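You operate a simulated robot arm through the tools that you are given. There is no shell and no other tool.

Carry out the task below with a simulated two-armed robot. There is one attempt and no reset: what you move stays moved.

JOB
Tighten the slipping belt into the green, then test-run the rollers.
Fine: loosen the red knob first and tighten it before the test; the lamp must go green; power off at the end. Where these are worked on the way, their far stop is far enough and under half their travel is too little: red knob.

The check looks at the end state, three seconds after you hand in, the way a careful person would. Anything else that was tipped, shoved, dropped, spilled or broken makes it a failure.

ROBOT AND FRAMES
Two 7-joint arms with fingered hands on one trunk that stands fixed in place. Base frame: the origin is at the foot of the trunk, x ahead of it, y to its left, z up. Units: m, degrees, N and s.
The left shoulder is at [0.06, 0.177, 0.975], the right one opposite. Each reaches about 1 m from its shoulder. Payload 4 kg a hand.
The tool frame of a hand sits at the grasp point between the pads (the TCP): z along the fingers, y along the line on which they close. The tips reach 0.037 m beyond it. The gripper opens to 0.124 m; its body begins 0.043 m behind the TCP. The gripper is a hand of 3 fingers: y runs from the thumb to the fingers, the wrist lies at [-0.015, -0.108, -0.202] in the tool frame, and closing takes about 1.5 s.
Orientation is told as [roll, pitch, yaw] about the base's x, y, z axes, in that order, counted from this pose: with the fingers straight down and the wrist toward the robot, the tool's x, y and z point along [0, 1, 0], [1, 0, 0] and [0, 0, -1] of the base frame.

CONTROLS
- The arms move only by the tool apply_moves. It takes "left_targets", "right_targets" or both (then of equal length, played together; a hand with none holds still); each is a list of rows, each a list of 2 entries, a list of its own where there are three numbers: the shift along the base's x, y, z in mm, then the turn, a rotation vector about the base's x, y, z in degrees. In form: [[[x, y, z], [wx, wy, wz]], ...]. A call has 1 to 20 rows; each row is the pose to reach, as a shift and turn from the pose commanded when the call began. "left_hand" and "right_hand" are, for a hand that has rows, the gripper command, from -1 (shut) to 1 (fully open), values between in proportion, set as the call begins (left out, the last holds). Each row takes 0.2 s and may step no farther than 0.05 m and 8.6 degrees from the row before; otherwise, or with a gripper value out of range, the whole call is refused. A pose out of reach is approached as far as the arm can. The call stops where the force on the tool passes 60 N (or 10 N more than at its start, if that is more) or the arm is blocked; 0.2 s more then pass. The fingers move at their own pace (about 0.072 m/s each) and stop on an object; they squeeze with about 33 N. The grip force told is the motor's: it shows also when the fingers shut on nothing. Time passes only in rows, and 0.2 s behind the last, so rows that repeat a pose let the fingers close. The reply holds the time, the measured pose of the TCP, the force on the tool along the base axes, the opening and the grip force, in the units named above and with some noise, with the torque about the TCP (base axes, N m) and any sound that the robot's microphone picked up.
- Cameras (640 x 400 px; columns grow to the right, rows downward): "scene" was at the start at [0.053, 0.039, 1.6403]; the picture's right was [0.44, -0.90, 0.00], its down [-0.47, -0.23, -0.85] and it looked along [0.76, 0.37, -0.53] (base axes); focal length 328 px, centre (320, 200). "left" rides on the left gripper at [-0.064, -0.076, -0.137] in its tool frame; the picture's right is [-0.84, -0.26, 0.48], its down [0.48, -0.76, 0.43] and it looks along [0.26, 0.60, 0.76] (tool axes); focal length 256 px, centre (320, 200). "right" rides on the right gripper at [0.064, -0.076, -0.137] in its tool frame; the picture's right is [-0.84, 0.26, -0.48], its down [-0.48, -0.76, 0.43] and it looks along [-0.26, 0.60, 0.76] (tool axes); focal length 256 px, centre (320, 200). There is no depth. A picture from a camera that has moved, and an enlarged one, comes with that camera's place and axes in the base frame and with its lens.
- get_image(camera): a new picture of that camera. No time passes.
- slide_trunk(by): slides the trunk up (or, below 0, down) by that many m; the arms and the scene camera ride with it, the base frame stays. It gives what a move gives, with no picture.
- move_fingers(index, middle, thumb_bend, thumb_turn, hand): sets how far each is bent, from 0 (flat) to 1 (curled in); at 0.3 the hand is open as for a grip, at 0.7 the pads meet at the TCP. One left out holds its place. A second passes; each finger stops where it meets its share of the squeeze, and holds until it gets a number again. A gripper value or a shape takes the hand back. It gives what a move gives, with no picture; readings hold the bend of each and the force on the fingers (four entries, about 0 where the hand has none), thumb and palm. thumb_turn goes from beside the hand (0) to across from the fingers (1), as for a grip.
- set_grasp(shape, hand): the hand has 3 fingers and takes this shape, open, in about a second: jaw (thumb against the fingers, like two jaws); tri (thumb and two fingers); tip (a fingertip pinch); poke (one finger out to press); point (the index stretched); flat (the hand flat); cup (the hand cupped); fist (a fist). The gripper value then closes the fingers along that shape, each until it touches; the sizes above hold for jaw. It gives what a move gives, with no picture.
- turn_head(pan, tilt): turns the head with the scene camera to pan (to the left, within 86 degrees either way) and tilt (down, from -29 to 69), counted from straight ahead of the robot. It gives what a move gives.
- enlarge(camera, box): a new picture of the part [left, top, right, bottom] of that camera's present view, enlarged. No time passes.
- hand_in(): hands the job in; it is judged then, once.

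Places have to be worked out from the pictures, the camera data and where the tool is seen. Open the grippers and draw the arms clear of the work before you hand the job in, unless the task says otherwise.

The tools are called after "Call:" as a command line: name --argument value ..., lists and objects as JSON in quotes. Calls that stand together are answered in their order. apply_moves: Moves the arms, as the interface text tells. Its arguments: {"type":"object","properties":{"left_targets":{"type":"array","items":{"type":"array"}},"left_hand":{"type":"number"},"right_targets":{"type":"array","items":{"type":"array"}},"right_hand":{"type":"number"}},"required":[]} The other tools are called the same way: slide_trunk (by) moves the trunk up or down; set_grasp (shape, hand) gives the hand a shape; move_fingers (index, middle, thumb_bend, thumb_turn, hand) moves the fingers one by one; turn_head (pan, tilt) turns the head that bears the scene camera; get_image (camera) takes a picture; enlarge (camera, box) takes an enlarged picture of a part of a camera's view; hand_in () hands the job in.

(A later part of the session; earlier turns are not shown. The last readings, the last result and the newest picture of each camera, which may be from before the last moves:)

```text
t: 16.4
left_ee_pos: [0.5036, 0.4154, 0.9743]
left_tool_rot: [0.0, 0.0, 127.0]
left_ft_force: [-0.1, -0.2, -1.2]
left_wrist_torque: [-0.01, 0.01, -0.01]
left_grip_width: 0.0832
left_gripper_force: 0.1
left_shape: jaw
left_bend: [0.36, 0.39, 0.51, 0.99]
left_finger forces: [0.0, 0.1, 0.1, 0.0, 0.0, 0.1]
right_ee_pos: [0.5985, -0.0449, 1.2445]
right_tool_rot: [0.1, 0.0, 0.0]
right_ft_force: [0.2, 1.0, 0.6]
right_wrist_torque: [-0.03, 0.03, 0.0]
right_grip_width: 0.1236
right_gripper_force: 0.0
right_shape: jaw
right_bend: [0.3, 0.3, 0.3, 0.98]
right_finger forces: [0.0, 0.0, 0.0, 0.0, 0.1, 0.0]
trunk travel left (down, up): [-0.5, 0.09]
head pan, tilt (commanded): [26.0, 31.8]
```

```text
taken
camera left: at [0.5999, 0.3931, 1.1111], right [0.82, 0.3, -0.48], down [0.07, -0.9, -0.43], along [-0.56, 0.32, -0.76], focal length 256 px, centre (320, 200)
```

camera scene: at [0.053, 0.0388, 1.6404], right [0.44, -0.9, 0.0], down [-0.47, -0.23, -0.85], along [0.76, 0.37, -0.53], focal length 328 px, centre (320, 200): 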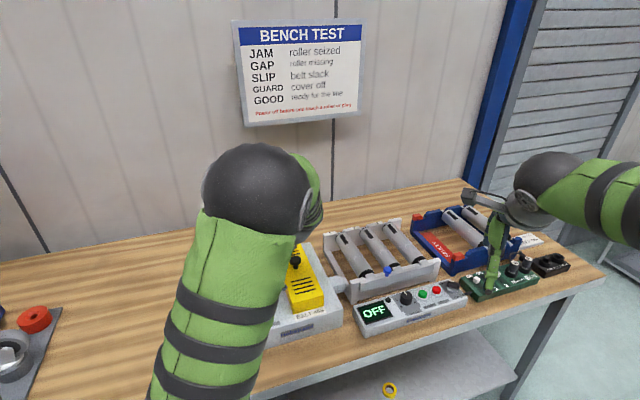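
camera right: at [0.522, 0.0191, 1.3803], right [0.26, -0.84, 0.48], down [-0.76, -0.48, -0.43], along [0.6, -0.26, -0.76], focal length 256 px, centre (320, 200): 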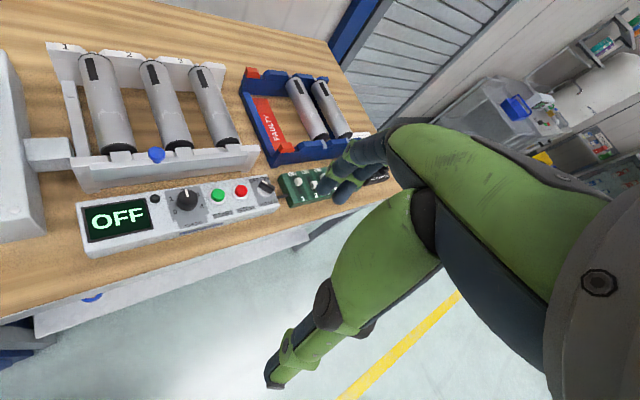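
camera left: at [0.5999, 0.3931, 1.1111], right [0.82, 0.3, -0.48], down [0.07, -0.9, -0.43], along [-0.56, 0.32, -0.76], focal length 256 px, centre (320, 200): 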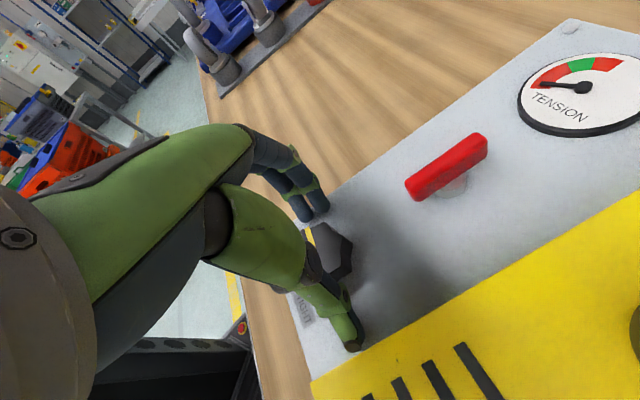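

The knob is between the thumb and fingers without contact and the gauge is visible. I close the hand on it.

Call:
apply_moves --left_targets '[[[0, 0, 0], [0, 0, 0]], [[0, 0, 0], [0, 0, 0]], [[0, 0, 0], [0, 0, 0]], [[0, 0, 0], [0, 0, 0]], [[0, 0, 0], [0, 0, 0]], [[0, 0, 0], [0, 0, 0]]]' --left_hand -1

Call:
get_image --camera "left"

```text
t: 17.8
left_ee_pos: [0.5042, 0.415, 0.9737]
left_tool_rot: [0.0, 0.1, 127.0]
left_ft_force: [4.3, -5.3, -4.1]
left_wrist_torque: [-0.15, -0.11, 0.02]
left_grip_width: 0.0487
left_gripper_force: 33.1
left_shape: jaw
left_bend: [0.53, 0.55, 0.56, 1.0]
left_finger forces: [20.3, 10.2, 0.0, 0.0, 38.2, 0.0]
right_ee_pos: [0.5997, -0.0446, 1.245]
right_tool_rot: [-0.1, 0.1, 0.0]
right_ft_force: [-0.1, 0.0, -0.5]
right_wrist_torque: [0.01, -0.01, -0.02]
right_grip_width: 0.1236
right_gripper_force: 0.0
right_shape: jaw
right_bend: [0.3, 0.3, 0.3, 0.98]
right_finger forces: [0.1, 0.1, 0.1, 0.0, 0.0, 0.0]
trunk travel left (down, up): [-0.5, 0.09]
head pan, tilt (commanded): [26.0, 31.8]
```

```text
taken
camera left: at [0.6006, 0.3923, 1.1111], right [0.82, 0.3, -0.48], down [0.07, -0.9, -0.43], along [-0.56, 0.32, -0.76], focal length 256 px, centre (320, 200)
```

left: 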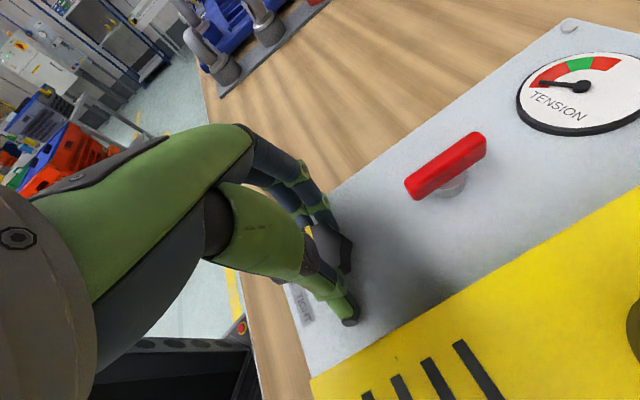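

Gripped at 0.049 m width. I turn clockwise 20° in small steps and watch the gauge.

Call:
apply_moves --left_targets '[[[0, 0, 0], [0, 0, -4]], [[0, 0, 0], [0, 0, -8]], [[0, 0, 0], [0, 0, -12]], [[0, 0, 0], [0, 0, -16]], [[0, 0, 0], [0, 0, -20]]]'

Call:
get_image --camera "left"

```text
t: 19.0
left_ee_pos: [0.5025, 0.4158, 0.9745]
left_tool_rot: [0.1, 0.0, 106.9]
left_ft_force: [-0.6, -11.7, -11.6]
left_wrist_torque: [-0.19, 0.06, 0.2]
left_grip_width: 0.0484
left_gripper_force: 33.4
left_shape: jaw
left_bend: [0.53, 0.55, 0.56, 0.99]
left_finger forces: [21.5, 12.3, 0.0, 0.0, 41.4, 0.1]
right_ee_pos: [0.5996, -0.045, 1.2426]
right_tool_rot: [0.0, 0.0, 0.0]
right_ft_force: [0.3, 0.7, 0.1]
right_wrist_torque: [0.01, 0.01, 0.0]
right_grip_width: 0.1234
right_gripper_force: 0.1
right_shape: jaw
right_bend: [0.3, 0.3, 0.3, 0.98]
right_finger forces: [0.0, 0.0, 0.1, 0.0, 0.0, 0.0]
trunk travel left (down, up): [-0.5, 0.09]
head pan, tilt (commanded): [26.0, 31.8]
```

```text
taken
camera left: at [0.5861, 0.3604, 1.1115], right [0.88, 0.0, -0.48], down [-0.24, -0.87, -0.43], along [-0.42, 0.5, -0.76], focal length 256 px, centre (320, 200)
```

left: 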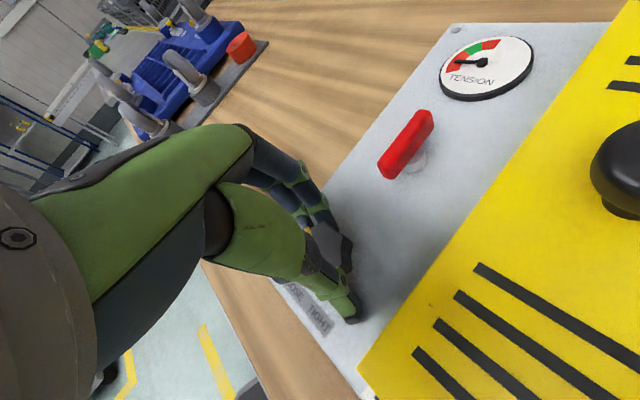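

Call:
enlarge --camera "left" --box '[430, 25, 550, 110]'

Call:
enlarge --camera "left" --box '[260, 190, 400, 330]'

```text
4.71 times, centred on (490, 68) of left
camera zoom: at [0.5861, 0.3604, 1.1115], right [0.88, 0.0, -0.48], down [-0.24, -0.87, -0.43], along [-0.42, 0.5, -0.76], focal length 1205 px, centre (-480, 824)
```

zoom: 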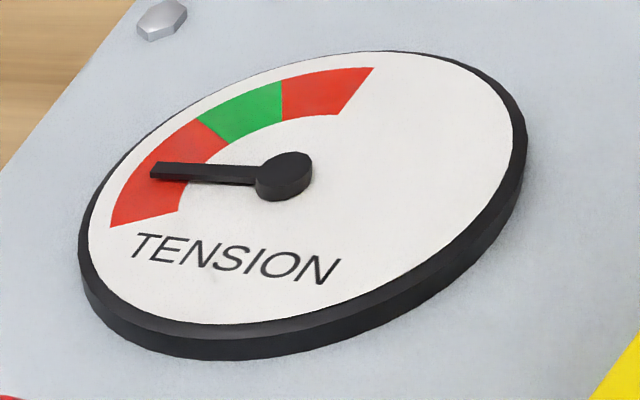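

```text
2.86 times, centred on (330, 260) of left
camera zoom: at [0.5861, 0.3604, 1.1115], right [0.88, 0.0, -0.48], down [-0.24, -0.87, -0.43], along [-0.42, 0.5, -0.76], focal length 731 px, centre (291, 29)
```

zoom: 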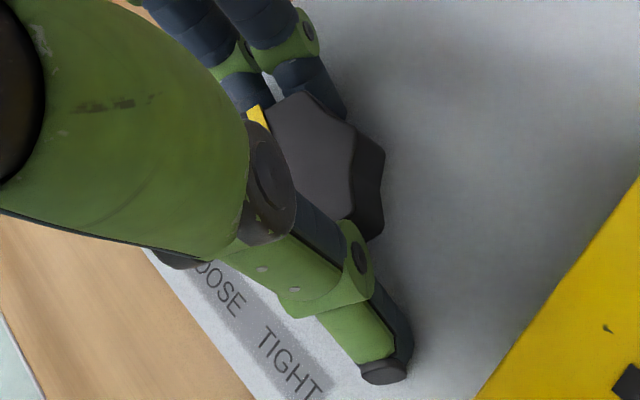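

The needle rose about 20° with the knob, still in the low red. I go another 15° clockwise.

Call:
apply_moves --left_targets '[[[0, 0, 1], [0, 0, -4]], [[0, 0, 1], [0, 0, -8]], [[0, 0, 1], [0, 0, -12]], [[0, 0, 1], [0, 0, -15]]]'

Call:
get_image --camera "left"

Call:
enlarge --camera "left" --box '[360, 5, 520, 105]'

```text
t: 20.0
left_ee_pos: [0.5026, 0.4142, 0.9743]
left_tool_rot: [0.1, 0.0, 92.0]
left_ft_force: [-6.9, -12.7, -19.5]
left_wrist_torque: [-0.08, 0.23, 0.18]
left_grip_width: 0.0484
left_gripper_force: 32.4
left_shape: jaw
left_bend: [0.53, 0.55, 0.56, 0.99]
left_finger forces: [22.2, 13.6, 0.0, 0.0, 37.8, 0.0]
right_ee_pos: [0.5997, -0.0448, 1.2442]
right_tool_rot: [0.0, 0.1, 0.0]
right_ft_force: [-0.8, 0.4, -0.5]
right_wrist_torque: [-0.01, -0.01, -0.02]
right_grip_width: 0.1235
right_gripper_force: 0.1
right_shape: jaw
right_bend: [0.3, 0.3, 0.3, 0.98]
right_finger forces: [0.0, 0.1, 0.0, 0.0, 0.1, 0.0]
trunk travel left (down, up): [-0.5, 0.09]
head pan, tilt (commanded): [26.0, 31.8]
```

```text
taken
camera left: at [0.5693, 0.3408, 1.1121], right [0.84, -0.23, -0.48], down [-0.46, -0.78, -0.43], along [-0.28, 0.59, -0.76], focal length 256 px, centre (320, 200)
```

left: 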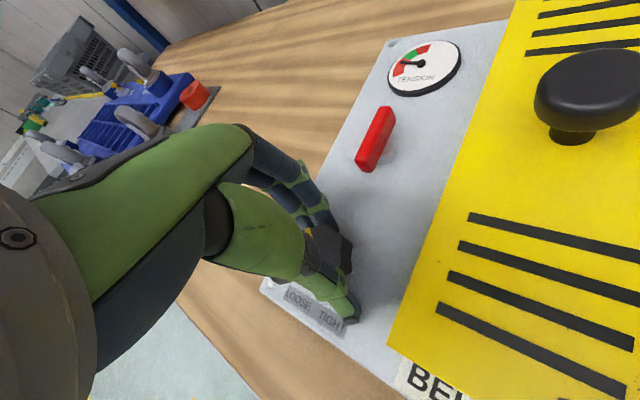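

```text
4.00 times, centred on (440, 55) of left
camera zoom: at [0.5693, 0.3408, 1.1121], right [0.84, -0.23, -0.48], down [-0.46, -0.78, -0.43], along [-0.28, 0.59, -0.76], focal length 1024 px, centre (-160, 780)
```

zoom: 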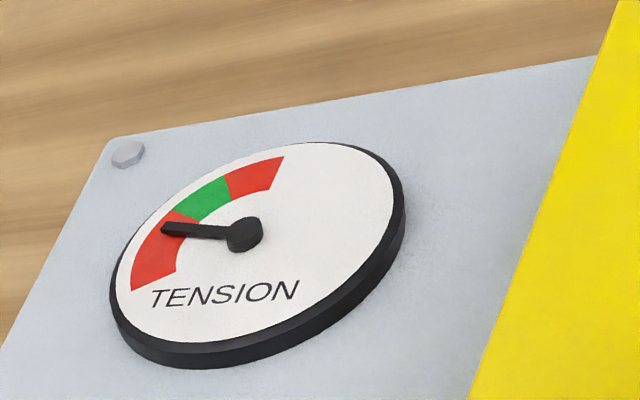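

The needle is now just below the green. There's a downward pull of ~20 N, so I lower 2 mm and turn 12° more clockwise.

Call:
apply_moves --left_targets '[[[0, 0, -2], [0, 0, -4]], [[0, 0, -2], [0, 0, -8]], [[0, 0, -2], [0, 0, -12]]]'

Call:
enlarge --camera "left" --box '[300, 0, 460, 100]'

Call:
get_image --camera "left"

```text
t: 20.8
left_ee_pos: [0.5031, 0.4157, 0.9748]
left_tool_rot: [-0.1, 0.0, 80.0]
left_ft_force: [-12.7, -10.6, -3.6]
left_wrist_torque: [-0.22, 0.22, 0.31]
left_grip_width: 0.048
left_gripper_force: 32.7
left_shape: jaw
left_bend: [0.54, 0.55, 0.56, 0.99]
left_finger forces: [19.8, 12.3, 0.1, 0.1, 46.1, 0.1]
right_ee_pos: [0.597, -0.0455, 1.2453]
right_tool_rot: [-0.1, 0.0, 0.0]
right_ft_force: [-0.5, 0.1, -0.2]
right_wrist_torque: [-0.02, -0.01, -0.01]
right_grip_width: 0.1237
right_gripper_force: 0.1
right_shape: jaw
right_bend: [0.3, 0.3, 0.3, 0.98]
right_finger forces: [0.1, 0.0, 0.1, 0.0, 0.0, 0.0]
trunk travel left (down, up): [-0.5, 0.09]
head pan, tilt (commanded): [26.0, 31.8]
```

```text
4.00 times, centred on (380, 50) of left
camera zoom: at [0.5521, 0.3283, 1.1112], right [0.78, -0.4, -0.48], down [-0.61, -0.66, -0.44], along [-0.15, 0.63, -0.76], focal length 1024 px, centre (80, 800)
```

zoom: 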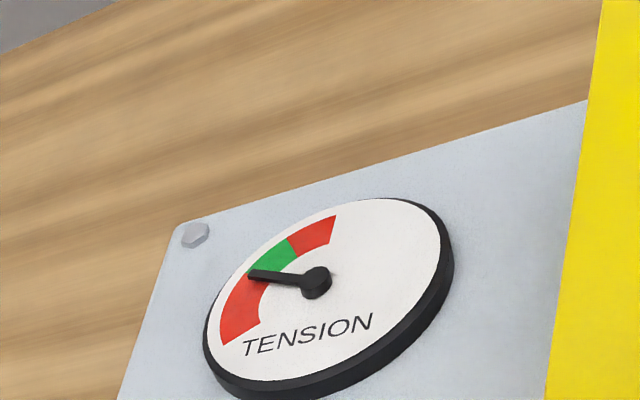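

```text
taken
camera left: at [0.5521, 0.3283, 1.1112], right [0.78, -0.4, -0.48], down [-0.61, -0.66, -0.44], along [-0.15, 0.63, -0.76], focal length 256 px, centre (320, 200)
```

left: 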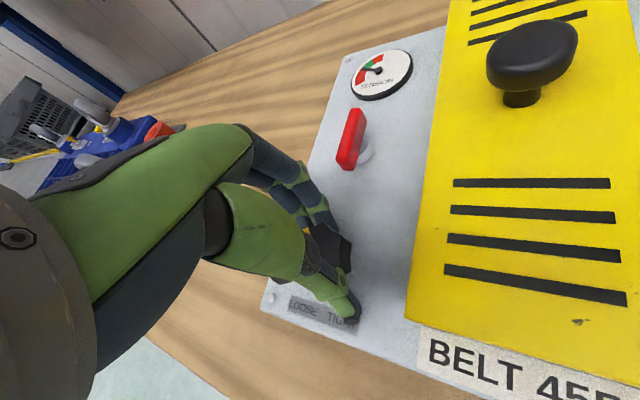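

The needle is at the red/green boundary. I turn 12° more to reach mid-green.

Call:
apply_moves --left_targets '[[[0, 0, 0], [0, 0, -4]], [[0, 0, 0], [0, 0, -8]], [[0, 0, 0], [0, 0, -12]]]'

Call:
enlarge --camera "left" --box '[270, 20, 430, 120]'

Call:
enlarge --camera "scene" --box '[225, 240, 285, 280]'

```text
t: 21.6
left_ee_pos: [0.502, 0.4156, 0.9746]
left_tool_rot: [0.1, 0.1, 67.8]
left_ft_force: [-13.1, -11.8, -3.3]
left_wrist_torque: [-0.28, 0.23, 0.3]
left_grip_width: 0.0483
left_gripper_force: 33.2
left_shape: jaw
left_bend: [0.54, 0.56, 0.56, 0.98]
left_finger forces: [19.9, 12.2, 0.0, 0.0, 48.4, 0.0]
right_ee_pos: [0.5982, -0.045, 1.2454]
right_tool_rot: [0.0, 0.0, 0.0]
right_ft_force: [0.3, -0.5, -0.1]
right_wrist_torque: [0.01, 0.0, -0.01]
right_grip_width: 0.1234
right_gripper_force: 0.0
right_shape: jaw
right_bend: [0.3, 0.3, 0.3, 0.98]
right_finger forces: [0.0, 0.1, 0.0, 0.1, 0.0, 0.0]
trunk travel left (down, up): [-0.5, 0.09]
head pan, tilt (commanded): [26.0, 31.8]
```

```text
4.00 times, centred on (350, 70) of left
camera zoom: at [0.5324, 0.3203, 1.1112], right [0.68, -0.55, -0.48], down [-0.73, -0.52, -0.43], along [-0.01, 0.65, -0.76], focal length 1024 px, centre (200, 720)
```

zoom: 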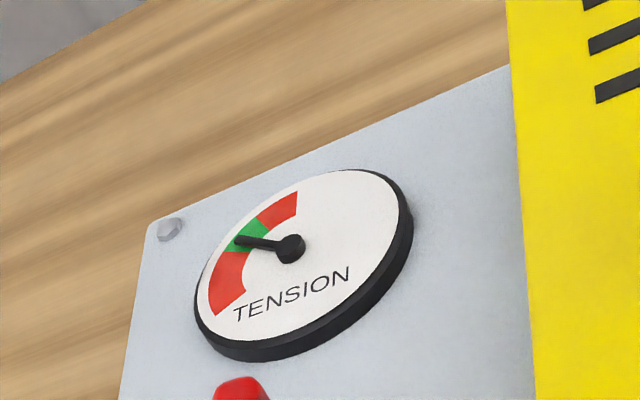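

```text
10.00 times, centred on (255, 260) of scene
camera zoom: at [0.0519, 0.0379, 1.6404], right [0.44, -0.9, 0.0], down [-0.47, -0.23, -0.85], along [0.76, 0.37, -0.53], focal length 3278 px, centre (970, -400)
```

zoom: 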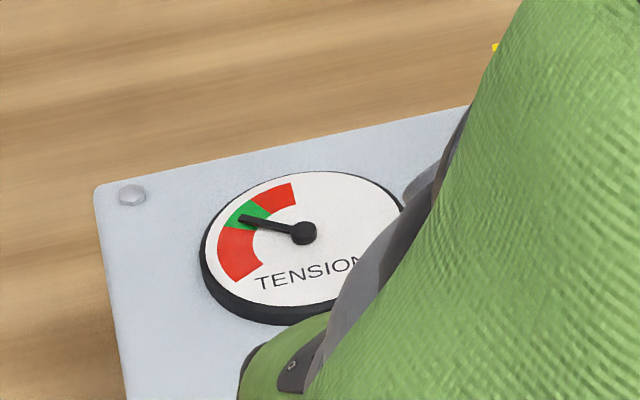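

The needle stands in the green, slightly below its middle. I add 2° more and then release the knob and look again.

Call:
apply_moves --left_targets '[[[0, 0, 0], [0, 0, -2]], [[0, 0, 0], [0, 0, -2]]]'

Call:
apply_moves --left_targets '[[[0, 0, 0], [0, 0, 0]], [[0, 0, 0], [0, 0, 0]], [[0, 0, 0], [0, 0, 0]], [[0, 0, 0], [0, 0, 0]]]' --left_hand 0.3

Call:
enlarge --camera "scene" --box '[225, 240, 285, 280]'

Call:
enlarge --camera "left" --box '[270, 20, 430, 120]'

Call:
get_image --camera "left"

```text
t: 22.2
left_ee_pos: [0.5018, 0.415, 0.9744]
left_tool_rot: [0.0, 0.0, 66.0]
left_ft_force: [-14.5, -12.0, -2.6]
left_wrist_torque: [-0.27, 0.21, 0.25]
left_grip_width: 0.0482
left_gripper_force: 32.9
left_shape: jaw
left_bend: [0.54, 0.56, 0.56, 0.98]
left_finger forces: [19.8, 12.1, 0.0, 0.1, 48.9, 0.0]
right_ee_pos: [0.5982, -0.0458, 1.245]
right_tool_rot: [0.0, 0.0, 0.1]
right_ft_force: [-0.1, -0.6, -0.2]
right_wrist_torque: [0.0, -0.06, 0.01]
right_grip_width: 0.1235
right_gripper_force: 0.1
right_shape: jaw
right_bend: [0.3, 0.3, 0.3, 0.98]
right_finger forces: [0.0, 0.0, 0.0, 0.1, 0.1, 0.0]
trunk travel left (down, up): [-0.5, 0.09]
head pan, tilt (commanded): [26.0, 31.8]
```

```text
t: 23.2
left_ee_pos: [0.503, 0.4158, 0.9737]
left_tool_rot: [0.0, 0.0, 66.0]
left_ft_force: [0.5, -0.8, -0.4]
left_wrist_torque: [0.03, 0.02, 0.01]
left_grip_width: 0.0802
left_gripper_force: 0.1
left_shape: jaw
left_bend: [0.36, 0.4, 0.52, 0.99]
left_finger forces: [0.0, 0.0, 0.1, 0.1, 0.0, 0.0]
right_ee_pos: [0.5984, -0.044, 1.2459]
right_tool_rot: [0.0, -0.1, 0.0]
right_ft_force: [-0.4, 0.2, -0.4]
right_wrist_torque: [0.02, -0.04, -0.02]
right_grip_width: 0.1236
right_gripper_force: 0.0
right_shape: jaw
right_bend: [0.3, 0.3, 0.3, 0.98]
right_finger forces: [0.1, 0.1, 0.1, 0.0, 0.1, 0.1]
trunk travel left (down, up): [-0.5, 0.09]
head pan, tilt (commanded): [26.0, 31.8]
```

```text
10.00 times, centred on (255, 260) of scene
camera zoom: at [0.0531, 0.039, 1.6403], right [0.44, -0.9, 0.0], down [-0.47, -0.23, -0.85], along [0.76, 0.37, -0.53], focal length 3278 px, centre (970, -400)
```

zoom: 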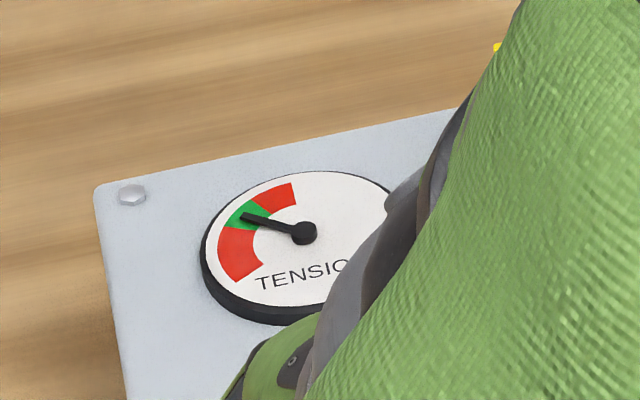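

```text
4.00 times, centred on (350, 70) of left
camera zoom: at [0.5305, 0.3201, 1.1108], right [0.66, -0.57, -0.48], down [-0.75, -0.5, -0.44], along [0.01, 0.65, -0.76], focal length 1024 px, centre (200, 720)
```

zoom: 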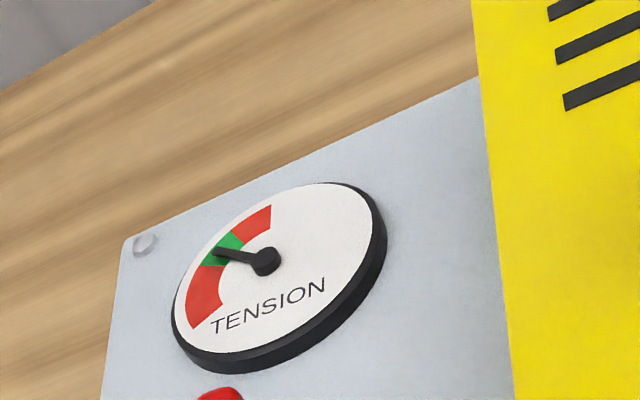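

```text
taken
camera left: at [0.5305, 0.3201, 1.1108], right [0.66, -0.57, -0.48], down [-0.75, -0.5, -0.44], along [0.01, 0.65, -0.76], focal length 256 px, centre (320, 200)
```

left: 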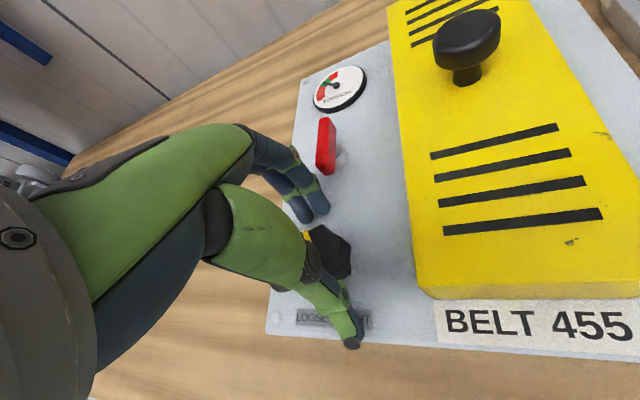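

The needle holds mid-green after release. I lift and go back over the red bar, turning to yaw ~135° to straddle it in its present direction.

Call:
apply_moves --left_targets '[[[0, 0, 30], [0, 0, 0]], [[0, 0, 65], [0, 0, 0]], [[0, 0, 100], [0, 0, 3]], [[8, 8, 105], [0, 0, 10]], [[16, 16, 105], [0, 0, 18]], [[24, 24, 105], [0, 0, 26]], [[33, 33, 105], [0, 0, 34]], [[42, 42, 105], [0, 0, 42]], [[51, 51, 105], [0, 0, 50]], [[60, 60, 105], [0, 0, 58]], [[71, 71, 105], [0, 0, 66]], [[71, 71, 100], [0, 0, 69]]]' --left_hand 0.1

Call:
get_image --camera "left"

Call:
enlarge --camera "left" --box '[300, 220, 540, 370]'

```text
t: 25.8
left_ee_pos: [0.5745, 0.4859, 1.0741]
left_tool_rot: [0.0, 0.0, 135.2]
left_ft_force: [-0.5, -0.5, -0.7]
left_wrist_torque: [0.01, -0.05, 0.01]
left_grip_width: 0.0687
left_gripper_force: 0.0
left_shape: jaw
left_bend: [0.4, 0.44, 0.54, 0.99]
left_finger forces: [0.0, 0.0, 0.1, 0.0, 0.0, 0.0]
right_ee_pos: [0.5977, -0.0448, 1.2441]
right_tool_rot: [0.0, 0.0, 0.0]
right_ft_force: [0.2, -0.7, 0.4]
right_wrist_torque: [0.0, -0.01, 0.0]
right_grip_width: 0.1236
right_gripper_force: 0.1
right_shape: jaw
right_bend: [0.3, 0.3, 0.3, 0.98]
right_finger forces: [0.1, 0.0, 0.0, 0.0, 0.0, 0.0]
trunk travel left (down, up): [-0.5, 0.09]
head pan, tilt (commanded): [26.0, 31.8]
```

```text
taken
camera left: at [0.6731, 0.4764, 1.2112], right [0.77, 0.41, -0.48], down [0.2, -0.88, -0.44], along [-0.6, 0.24, -0.76], focal length 256 px, centre (320, 200)
```

left: 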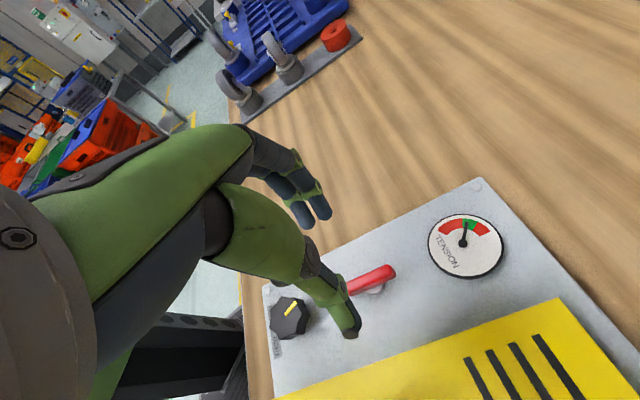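

```text
2.67 times, centred on (420, 295) of left
camera zoom: at [0.6731, 0.4764, 1.2112], right [0.77, 0.41, -0.48], down [0.2, -0.88, -0.44], along [-0.6, 0.24, -0.76], focal length 683 px, centre (53, -53)
```

zoom: 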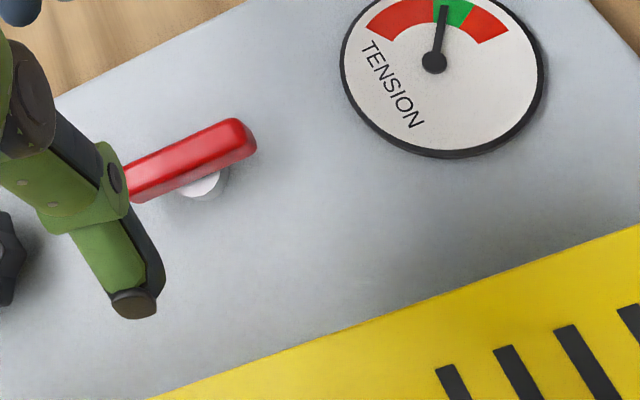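

I check the needle more closely from this near-overhead view.

Call:
enlarge --camera "left" --box '[425, 205, 510, 285]'

```text
5.00 times, centred on (468, 245) of left
camera zoom: at [0.6731, 0.4764, 1.2112], right [0.77, 0.41, -0.48], down [0.2, -0.88, -0.44], along [-0.6, 0.24, -0.76], focal length 1280 px, centre (-418, -25)
```

zoom: 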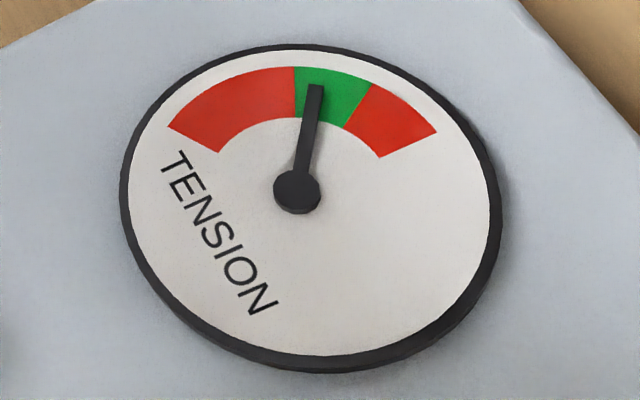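

The needle sits well inside the green. I lower over the red bar to z≈0.975.

Call:
apply_moves --left_targets '[[[1, 1, -25], [0, 0, 0]], [[1, 1, -50], [0, 0, 0]], [[1, 1, -75], [0, 0, 0]], [[1, 1, -90], [0, 0, 0]], [[1, 1, -98], [0, 0, 0]]]'

Call:
get_image --camera "left"

```text
t: 27.0
left_ee_pos: [0.5757, 0.4872, 0.9761]
left_tool_rot: [0.0, 0.0, 135.0]
left_ft_force: [-0.2, 0.4, 0.2]
left_wrist_torque: [-0.01, -0.02, -0.02]
left_grip_width: 0.0686
left_gripper_force: 0.0
left_shape: jaw
left_bend: [0.4, 0.44, 0.54, 0.99]
left_finger forces: [0.1, 0.0, 0.1, 0.0, 0.0, 0.1]
right_ee_pos: [0.5986, -0.0452, 1.2446]
right_tool_rot: [0.0, -0.1, -0.1]
right_ft_force: [-0.6, 0.2, -1.0]
right_wrist_torque: [0.0, -0.02, 0.0]
right_grip_width: 0.1236
right_gripper_force: 0.1
right_shape: jaw
right_bend: [0.3, 0.3, 0.3, 0.98]
right_finger forces: [0.0, 0.0, 0.0, 0.0, 0.0, 0.0]
trunk travel left (down, up): [-0.5, 0.09]
head pan, tilt (commanded): [26.0, 31.8]
```

```text
taken
camera left: at [0.6744, 0.4774, 1.1126], right [0.77, 0.41, -0.48], down [0.2, -0.88, -0.44], along [-0.6, 0.24, -0.76], focal length 256 px, centre (320, 200)
```

left: 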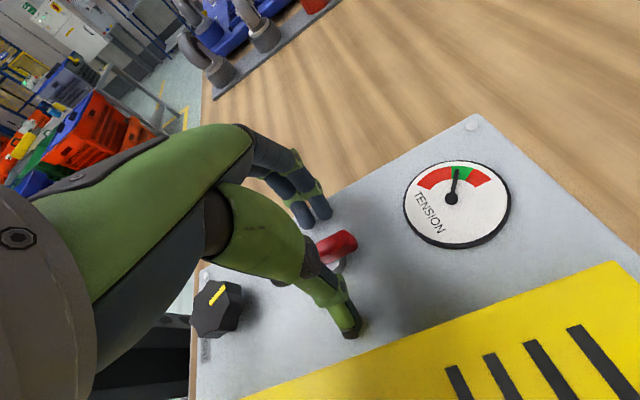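

The bar is between thumb and fingers with no contact yet. I close the hand on it.

Call:
apply_moves --left_targets '[[[0, 0, 0], [0, 0, 0]], [[0, 0, 0], [0, 0, 0]], [[0, 0, 0], [0, 0, 0]], [[0, 0, 0], [0, 0, 0]], [[0, 0, 0], [0, 0, 0]], [[0, 0, 0], [0, 0, 0]]]' --left_hand -1

```text
t: 28.4
left_ee_pos: [0.5775, 0.4855, 0.9758]
left_tool_rot: [0.0, 0.1, 134.9]
left_ft_force: [6.6, -2.8, 1.7]
left_wrist_torque: [0.41, 0.34, -0.07]
left_grip_width: 0.0213
left_gripper_force: 32.6
left_shape: jaw
left_bend: [0.62, 0.61, 0.64, 1.0]
left_finger forces: [18.5, 12.7, 0.1, 0.1, 36.8, 0.0]
right_ee_pos: [0.5983, -0.0453, 1.2453]
right_tool_rot: [0.1, 0.0, 0.1]
right_ft_force: [0.7, -0.3, 0.2]
right_wrist_torque: [-0.02, 0.02, -0.02]
right_grip_width: 0.1237
right_gripper_force: 0.1
right_shape: jaw
right_bend: [0.3, 0.3, 0.3, 0.98]
right_finger forces: [0.0, 0.0, 0.1, 0.1, 0.1, 0.1]
trunk travel left (down, up): [-0.5, 0.09]
head pan, tilt (commanded): [26.0, 31.8]
```

Gripped. I turn clockwise in 5° steps, 45° first.

Call:
apply_moves --left_targets '[[[0, 0, 0], [0, 0, -5]], [[0, 0, 0], [0, 0, -10]], [[0, 0, 0], [0, 0, -15]], [[0, 0, 0], [0, 0, -20]], [[0, 0, 0], [0, 0, -25]], [[0, 0, 0], [0, 0, -30]], [[0, 0, 0], [0, 0, -35]], [[0, 0, 0], [0, 0, -40]], [[0, 0, 0], [0, 0, -45]]]'

Call:
get_image --camera "left"

```text
t: 30.4
left_ee_pos: [0.5742, 0.4867, 0.9759]
left_tool_rot: [0.1, -0.1, 89.8]
left_ft_force: [-10.2, -19.7, -3.3]
left_wrist_torque: [0.18, 0.33, 0.09]
left_grip_width: 0.0216
left_gripper_force: 32.7
left_shape: jaw
left_bend: [0.62, 0.63, 0.63, 1.0]
left_finger forces: [18.2, 12.1, 0.0, 0.0, 44.4, 0.1]
right_ee_pos: [0.5981, -0.0469, 1.246]
right_tool_rot: [0.2, 0.1, 0.0]
right_ft_force: [-0.5, -0.3, 0.4]
right_wrist_torque: [-0.02, 0.0, -0.01]
right_grip_width: 0.1238
right_gripper_force: 0.0
right_shape: jaw
right_bend: [0.3, 0.3, 0.3, 0.98]
right_finger forces: [0.1, 0.1, 0.0, 0.0, 0.0, 0.1]
trunk travel left (down, up): [-0.5, 0.09]
head pan, tilt (commanded): [26.0, 31.8]
```

```text
taken
camera left: at [0.6379, 0.4092, 1.1132], right [0.84, -0.26, -0.48], down [-0.49, -0.76, -0.43], along [-0.26, 0.6, -0.76], focal length 256 px, centre (320, 200)
```

left: 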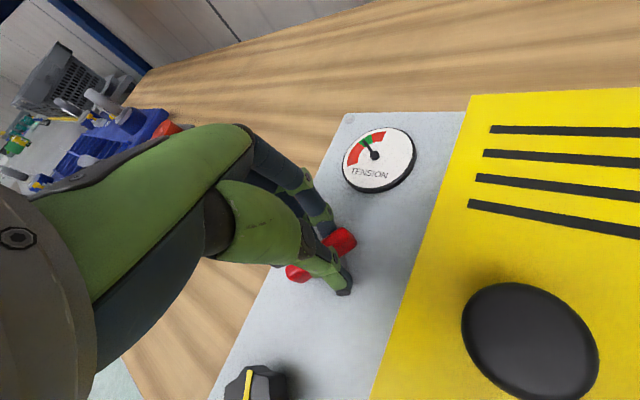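

The bar follows and the needle stays in green. I continue clockwise, shifting 1–2 mm to ease the side load.

Call:
apply_moves --left_targets '[[[0, -1, 0], [0, 0, -5]], [[-1, -1, 0], [0, 0, -10]], [[-1, -2, 0], [0, 0, -15]], [[-1, -2, 0], [0, 0, -20]], [[-1, -2, 0], [0, 0, -25]], [[-1, -2, 0], [0, 0, -30]], [[-1, -2, 0], [0, 0, -35]], [[-1, -2, 0], [0, 0, -40]], [[-1, -2, 0], [0, 0, -45]], [[-1, -2, 0], [0, 0, -50]]]'

Call:
get_image --camera "left"

Call:
enlarge --camera "scene" --box '[225, 220, 345, 350]'

```text
t: 32.6
left_ee_pos: [0.5723, 0.4848, 0.9758]
left_tool_rot: [0.0, 0.1, 40.1]
left_ft_force: [-20.1, -5.8, -0.3]
left_wrist_torque: [0.34, 0.04, 0.06]
left_grip_width: 0.0213
left_gripper_force: 33.3
left_shape: jaw
left_bend: [0.63, 0.63, 0.63, 1.0]
left_finger forces: [18.7, 12.4, 0.1, 0.1, 44.9, 0.1]
right_ee_pos: [0.5964, -0.0441, 1.2459]
right_tool_rot: [0.0, -0.1, 0.1]
right_ft_force: [1.0, 0.1, -0.8]
right_wrist_torque: [-0.01, 0.01, -0.01]
right_grip_width: 0.1236
right_gripper_force: 0.0
right_shape: jaw
right_bend: [0.3, 0.3, 0.3, 0.98]
right_finger forces: [0.0, 0.0, 0.0, 0.0, 0.0, 0.0]
trunk travel left (down, up): [-0.5, 0.09]
head pan, tilt (commanded): [26.0, 31.8]
```

```text
taken
camera left: at [0.5547, 0.3872, 1.1134], right [0.34, -0.81, -0.48], down [-0.89, -0.12, -0.43], along [0.29, 0.58, -0.76], focal length 256 px, centre (320, 200)
```

left: 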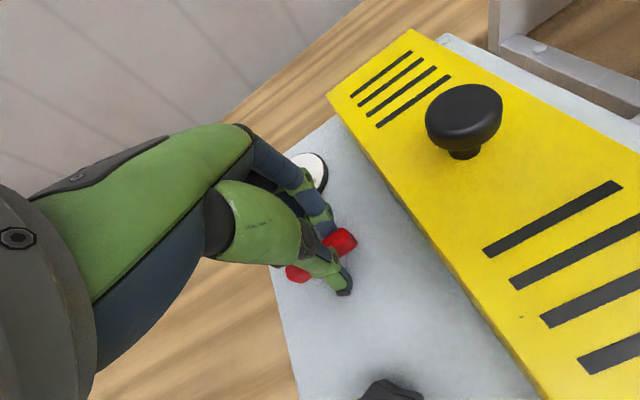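

```text
3.08 times, centred on (285, 285) of scene
camera zoom: at [0.0506, 0.0384, 1.6404], right [0.44, -0.9, 0.0], down [-0.47, -0.23, -0.85], along [0.76, 0.37, -0.53], focal length 1009 px, centre (428, -62)
```

zoom: 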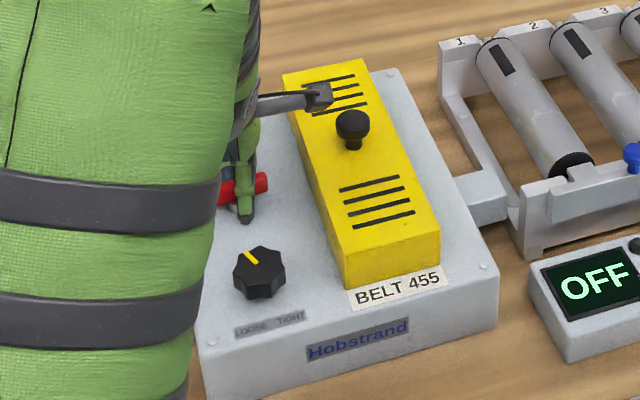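

Bar and hand have returned to about the original direction, torque still small. I go 8° further to seat it against the tight stop.

Call:
apply_moves --left_targets '[[[-1, 0, 0], [0, 0, -4]], [[-1, 0, 0], [0, 0, -8]]]'

Call:
get_image --camera "left"

```text
t: 33.2
left_ee_pos: [0.5714, 0.4861, 0.9762]
left_tool_rot: [-0.1, 0.0, 32.0]
left_ft_force: [-19.3, -2.3, -0.4]
left_wrist_torque: [0.34, -0.03, 0.13]
left_grip_width: 0.0213
left_gripper_force: 33.3
left_shape: jaw
left_bend: [0.62, 0.63, 0.63, 1.0]
left_finger forces: [20.6, 12.1, 0.0, 0.0, 44.0, 0.1]
right_ee_pos: [0.5978, -0.0446, 1.2457]
right_tool_rot: [0.0, -0.2, 0.1]
right_ft_force: [-0.7, 0.0, -0.2]
right_wrist_torque: [-0.02, -0.03, 0.02]
right_grip_width: 0.1236
right_gripper_force: 0.0
right_shape: jaw
right_bend: [0.3, 0.3, 0.3, 0.98]
right_finger forces: [0.0, 0.0, 0.1, 0.0, 0.0, 0.1]
trunk travel left (down, up): [-0.5, 0.09]
head pan, tilt (commanded): [26.0, 31.8]
```

```text
taken
camera left: at [0.541, 0.3912, 1.1135], right [0.23, -0.85, -0.48], down [-0.9, 0.01, -0.44], along [0.37, 0.53, -0.76], focal length 256 px, centre (320, 200)
```

left: 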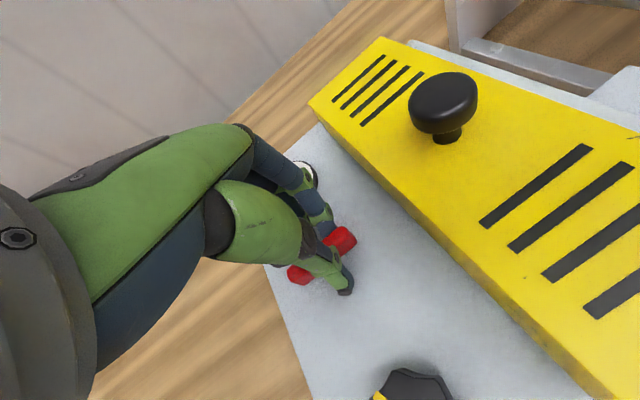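

The bar's image direction computes to −45°, its original tight position, while the hand went slightly further, so it is on the stop. I open without backing off and lift away.

Call:
apply_moves --left_targets '[[[0, 0, 0], [0, 0, 0]], [[0, 0, 0], [0, 0, 0]], [[0, 0, 0], [0, 0, 0]], [[0, 0, 0], [0, 0, 0]], [[0, 0, 20], [0, 0, 0]], [[0, 0, 50], [0, 0, 0]], [[0, 0, 90], [0, 0, 0]], [[0, 0, 130], [0, 0, 0]]]' --left_hand 0.15

Call:
get_image --camera "left"

Call:
get_image --camera "scene"

```text
t: 35.0
left_ee_pos: [0.5715, 0.4843, 1.107]
left_tool_rot: [0.0, 0.0, 31.9]
left_ft_force: [0.5, 0.0, -0.6]
left_wrist_torque: [0.0, -0.03, -0.01]
left_grip_width: 0.0711
left_gripper_force: 0.0
left_shape: jaw
left_bend: [0.39, 0.43, 0.54, 0.99]
left_finger forces: [0.0, 0.0, 0.1, 0.0, 0.0, 0.1]
right_ee_pos: [0.5977, -0.0446, 1.2439]
right_tool_rot: [0.0, 0.0, 0.0]
right_ft_force: [-0.7, 0.6, 0.1]
right_wrist_torque: [0.01, -0.01, -0.02]
right_grip_width: 0.1235
right_gripper_force: 0.2
right_shape: jaw
right_bend: [0.3, 0.3, 0.3, 0.98]
right_finger forces: [0.0, 0.1, 0.0, 0.1, 0.0, 0.0]
trunk travel left (down, up): [-0.5, 0.09]
head pan, tilt (commanded): [26.0, 31.8]
```

```text
taken
camera left: at [0.541, 0.3893, 1.2441], right [0.23, -0.85, -0.48], down [-0.9, 0.01, -0.43], along [0.37, 0.53, -0.76], focal length 256 px, centre (320, 200)
```

left: 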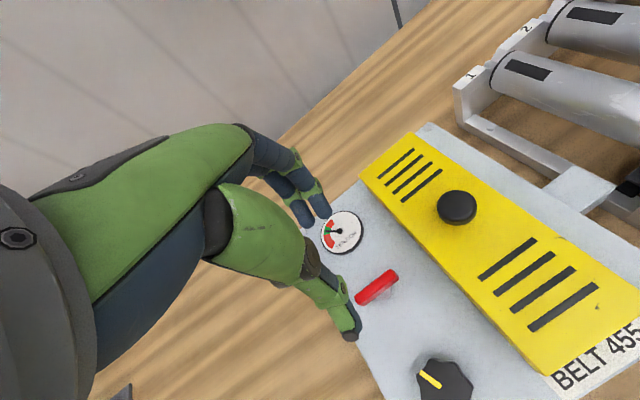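

```text
taken
camera scene: at [0.0525, 0.0388, 1.6403], right [0.44, -0.9, 0.0], down [-0.47, -0.23, -0.85], along [0.76, 0.37, -0.53], focal length 328 px, centre (320, 200)
```

scene: 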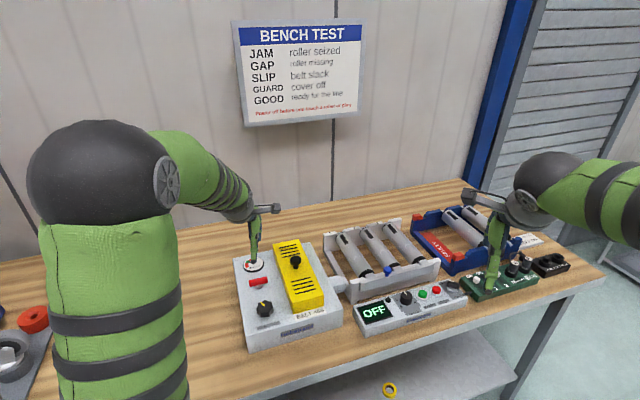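

The bar is back in its original line and free. I retract the left arm to near its starting pose so the unit is clear to view.

Call:
apply_moves --left_targets '[[[0, 0, 40], [0, 0, 0]], [[-20, 0, 75], [0, 0, -5]], [[-40, -3, 100], [0, 0, -10]], [[-65, -6, 125], [0, 0, -17]], [[-95, -10, 150], [0, 0, -24]], [[-122, -15, 171], [0, 0, -32]]]' --left_hand 1

Call:
enlarge --camera "scene" --box '[225, 220, 345, 350]'

Call:
enlarge --camera "scene" --box '[235, 245, 285, 280]'

Call:
enlarge --camera "left" --box '[310, 205, 390, 265]'

```text
t: 36.4
left_ee_pos: [0.4497, 0.4698, 1.2772]
left_tool_rot: [-0.1, 0.0, -0.1]
left_ft_force: [0.1, -0.8, 0.7]
left_wrist_torque: [0.03, -0.04, -0.03]
left_grip_width: 0.1238
left_gripper_force: 0.1
left_shape: jaw
left_bend: [0.3, 0.3, 0.3, 0.98]
left_finger forces: [0.1, 0.1, 0.0, 0.1, 0.0, 0.0]
right_ee_pos: [0.5979, -0.0453, 1.2443]
right_tool_rot: [-0.1, 0.0, 0.1]
right_ft_force: [-0.7, 0.0, -0.1]
right_wrist_torque: [0.02, -0.01, -0.01]
right_grip_width: 0.1235
right_gripper_force: 0.1
right_shape: jaw
right_bend: [0.3, 0.3, 0.3, 0.98]
right_finger forces: [0.0, 0.0, 0.0, 0.0, 0.0, 0.1]
trunk travel left (down, up): [-0.5, 0.09]
head pan, tilt (commanded): [26.0, 31.8]
```

```text
3.08 times, centred on (285, 285) of scene
camera zoom: at [0.0524, 0.0386, 1.6404], right [0.44, -0.9, 0.0], down [-0.47, -0.23, -0.85], along [0.76, 0.37, -0.53], focal length 1009 px, centre (428, -62)
```

zoom: 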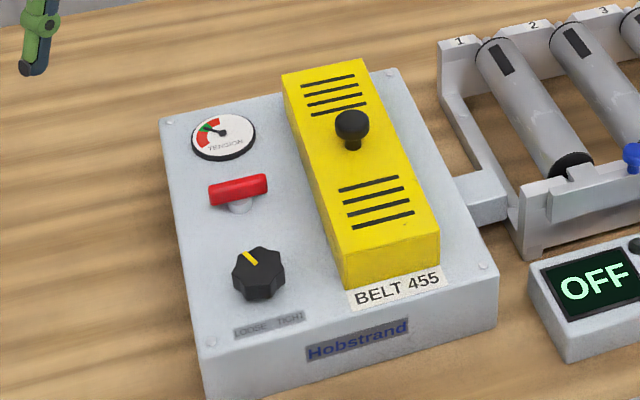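

```text
11.43 times, centred on (260, 262) of scene
camera zoom: at [0.0524, 0.0386, 1.6404], right [0.44, -0.9, 0.0], down [-0.47, -0.23, -0.85], along [0.76, 0.37, -0.53], focal length 3747 px, centre (1006, -514)
```

zoom: 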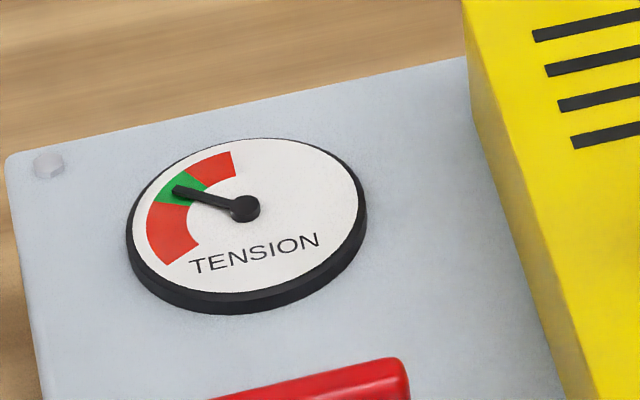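

```text
6.67 times, centred on (350, 235) of left
camera zoom: at [0.3737, 0.4056, 1.4137], right [-0.26, -0.84, -0.48], down [-0.76, 0.48, -0.44], along [0.6, 0.25, -0.76], focal length 1707 px, centre (120, -33)
```

zoom: 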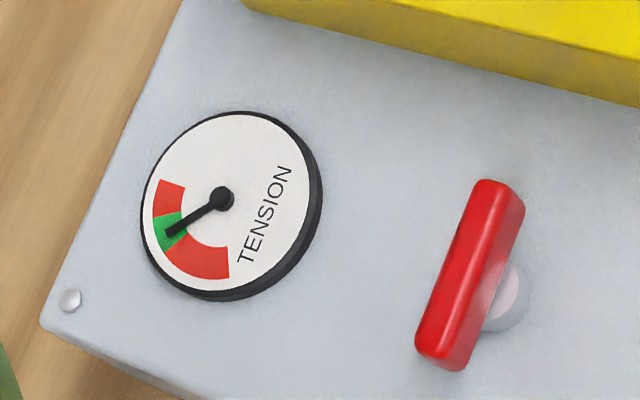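

Needle in green and the red bar exactly as at the start. Now I measure the control box with enlarged scene and right views.

Call:
enlarge --camera "scene" --box '[350, 265, 480, 345]'

Call:
enlarge --camera "right" --box '[70, 170, 290, 260]'

Call:
enlarge --camera "scene" --box '[405, 265, 475, 310]'

```text
4.92 times, centred on (415, 305) of scene
camera zoom: at [0.0524, 0.0386, 1.6404], right [0.44, -0.9, 0.0], down [-0.47, -0.23, -0.85], along [0.76, 0.37, -0.53], focal length 1614 px, centre (-148, -317)
```

zoom: 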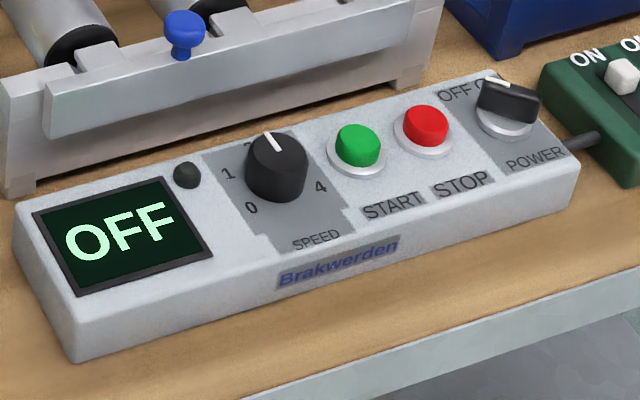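

```text
2.91 times, centred on (180, 215) of right
camera zoom: at [0.5214, 0.0189, 1.3805], right [0.26, -0.84, 0.48], down [-0.76, -0.48, -0.44], along [0.6, -0.25, -0.76], focal length 745 px, centre (727, 156)
```

zoom: 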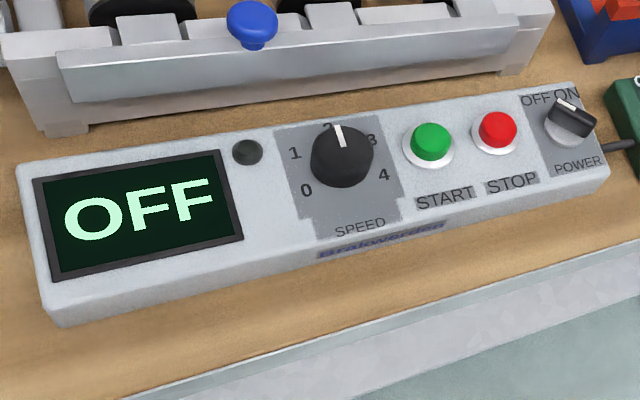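

```text
8.89 times, centred on (440, 288) of scene
camera zoom: at [0.0524, 0.0386, 1.6404], right [0.44, -0.9, 0.0], down [-0.47, -0.23, -0.85], along [0.76, 0.37, -0.53], focal length 2914 px, centre (-747, -578)
```

zoom: 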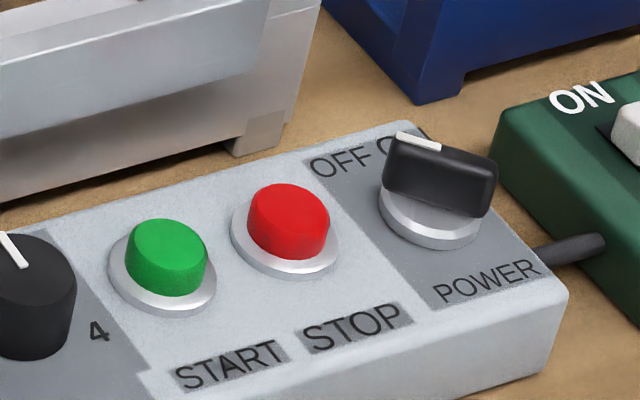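

The POWER lever's mark is at OFF and it must turn clockwise. The depth from these two views is poorly conditioned, so I bring the right hand closer for a better measurement.

Call:
apply_moves --right_targets '[[[18, 15, -25], [0, 0, -2]], [[36, 30, -50], [0, 0, -4]], [[54, 45, -75], [0, 0, -7]], [[72, 60, -100], [0, 0, -10]], [[92, 75, -120], [0, 0, -12]]]' --right_hand 0.0

Call:
get_image --camera "right"

Call:
get_image --camera "scene"

```text
t: 37.6
left_ee_pos: [0.4524, 0.47, 1.276]
left_tool_rot: [0.0, 0.0, 0.0]
left_ft_force: [0.0, 0.2, -0.5]
left_wrist_torque: [0.0, 0.02, -0.02]
left_grip_width: 0.1237
left_gripper_force: 0.1
left_shape: jaw
left_bend: [0.3, 0.3, 0.3, 0.98]
left_finger forces: [0.0, 0.0, 0.0, 0.0, 0.0, 0.0]
right_ee_pos: [0.6917, 0.0293, 1.124]
right_tool_rot: [0.0, 0.2, -12.0]
right_ft_force: [-0.1, -0.2, 0.1]
right_wrist_torque: [0.01, -0.03, 0.02]
right_grip_width: 0.0623
right_gripper_force: 0.0
right_shape: jaw
right_bend: [0.42, 0.46, 0.56, 1.0]
right_finger forces: [0.0, 0.1, 0.0, 0.0, 0.0, 0.0]
trunk travel left (down, up): [-0.5, 0.09]
head pan, tilt (commanded): [26.0, 31.8]
```

```text
taken
camera right: at [0.6292, 0.1084, 1.2593], right [0.08, -0.87, 0.48], down [-0.84, -0.31, -0.43], along [0.53, -0.37, -0.76], focal length 256 px, centre (320, 200)
```

right: 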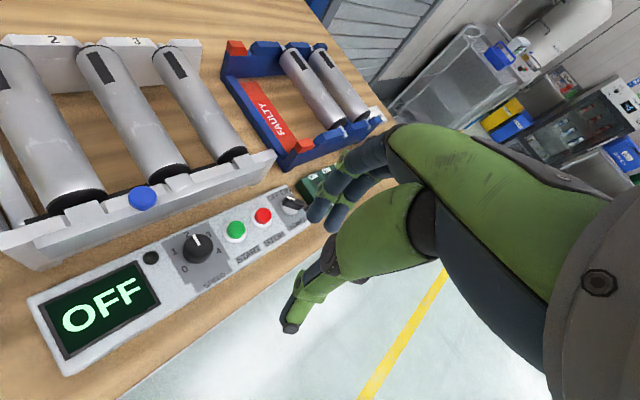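

```text
taken
camera scene: at [0.054, 0.0397, 1.6403], right [0.44, -0.9, 0.0], down [-0.47, -0.23, -0.85], along [0.76, 0.37, -0.53], focal length 328 px, centre (320, 200)
```

scene: 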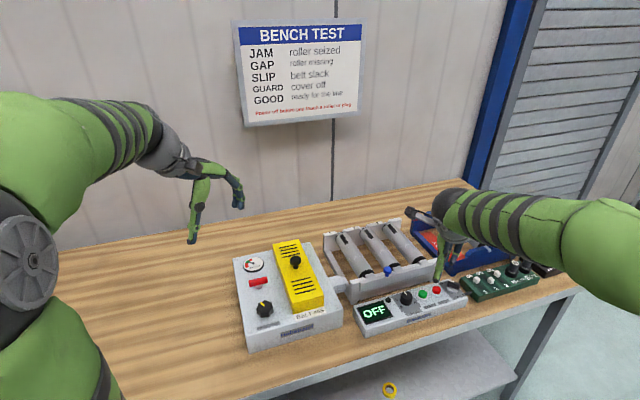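

Call:
enlarge --camera "right" --box '[170, 180, 320, 280]'

Call:
enlarge --camera "scene" --box '[395, 265, 485, 320]'

```text
4.00 times, centred on (245, 230) of right
camera zoom: at [0.6292, 0.1084, 1.2593], right [0.08, -0.87, 0.48], down [-0.84, -0.31, -0.43], along [0.53, -0.37, -0.76], focal length 1024 px, centre (620, 80)
```

zoom: 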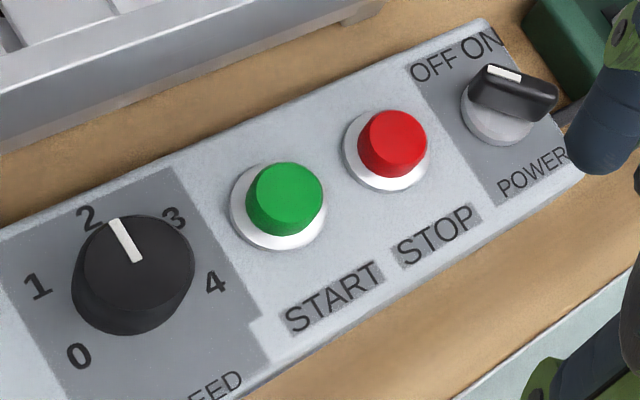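

```text
7.11 times, centred on (440, 292) of scene
camera zoom: at [0.054, 0.0397, 1.6403], right [0.44, -0.9, 0.0], down [-0.47, -0.23, -0.85], along [0.76, 0.37, -0.53], focal length 2331 px, centre (-533, -458)
```

zoom: 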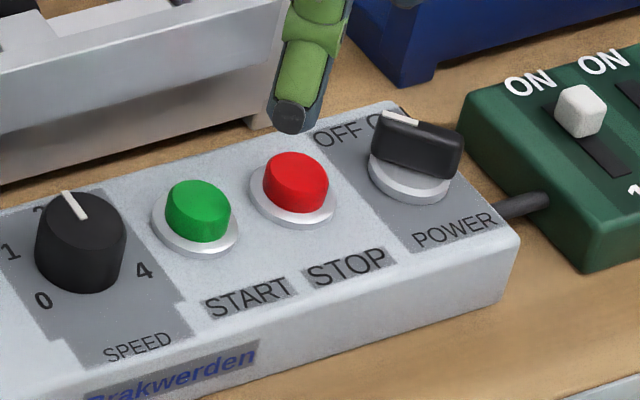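

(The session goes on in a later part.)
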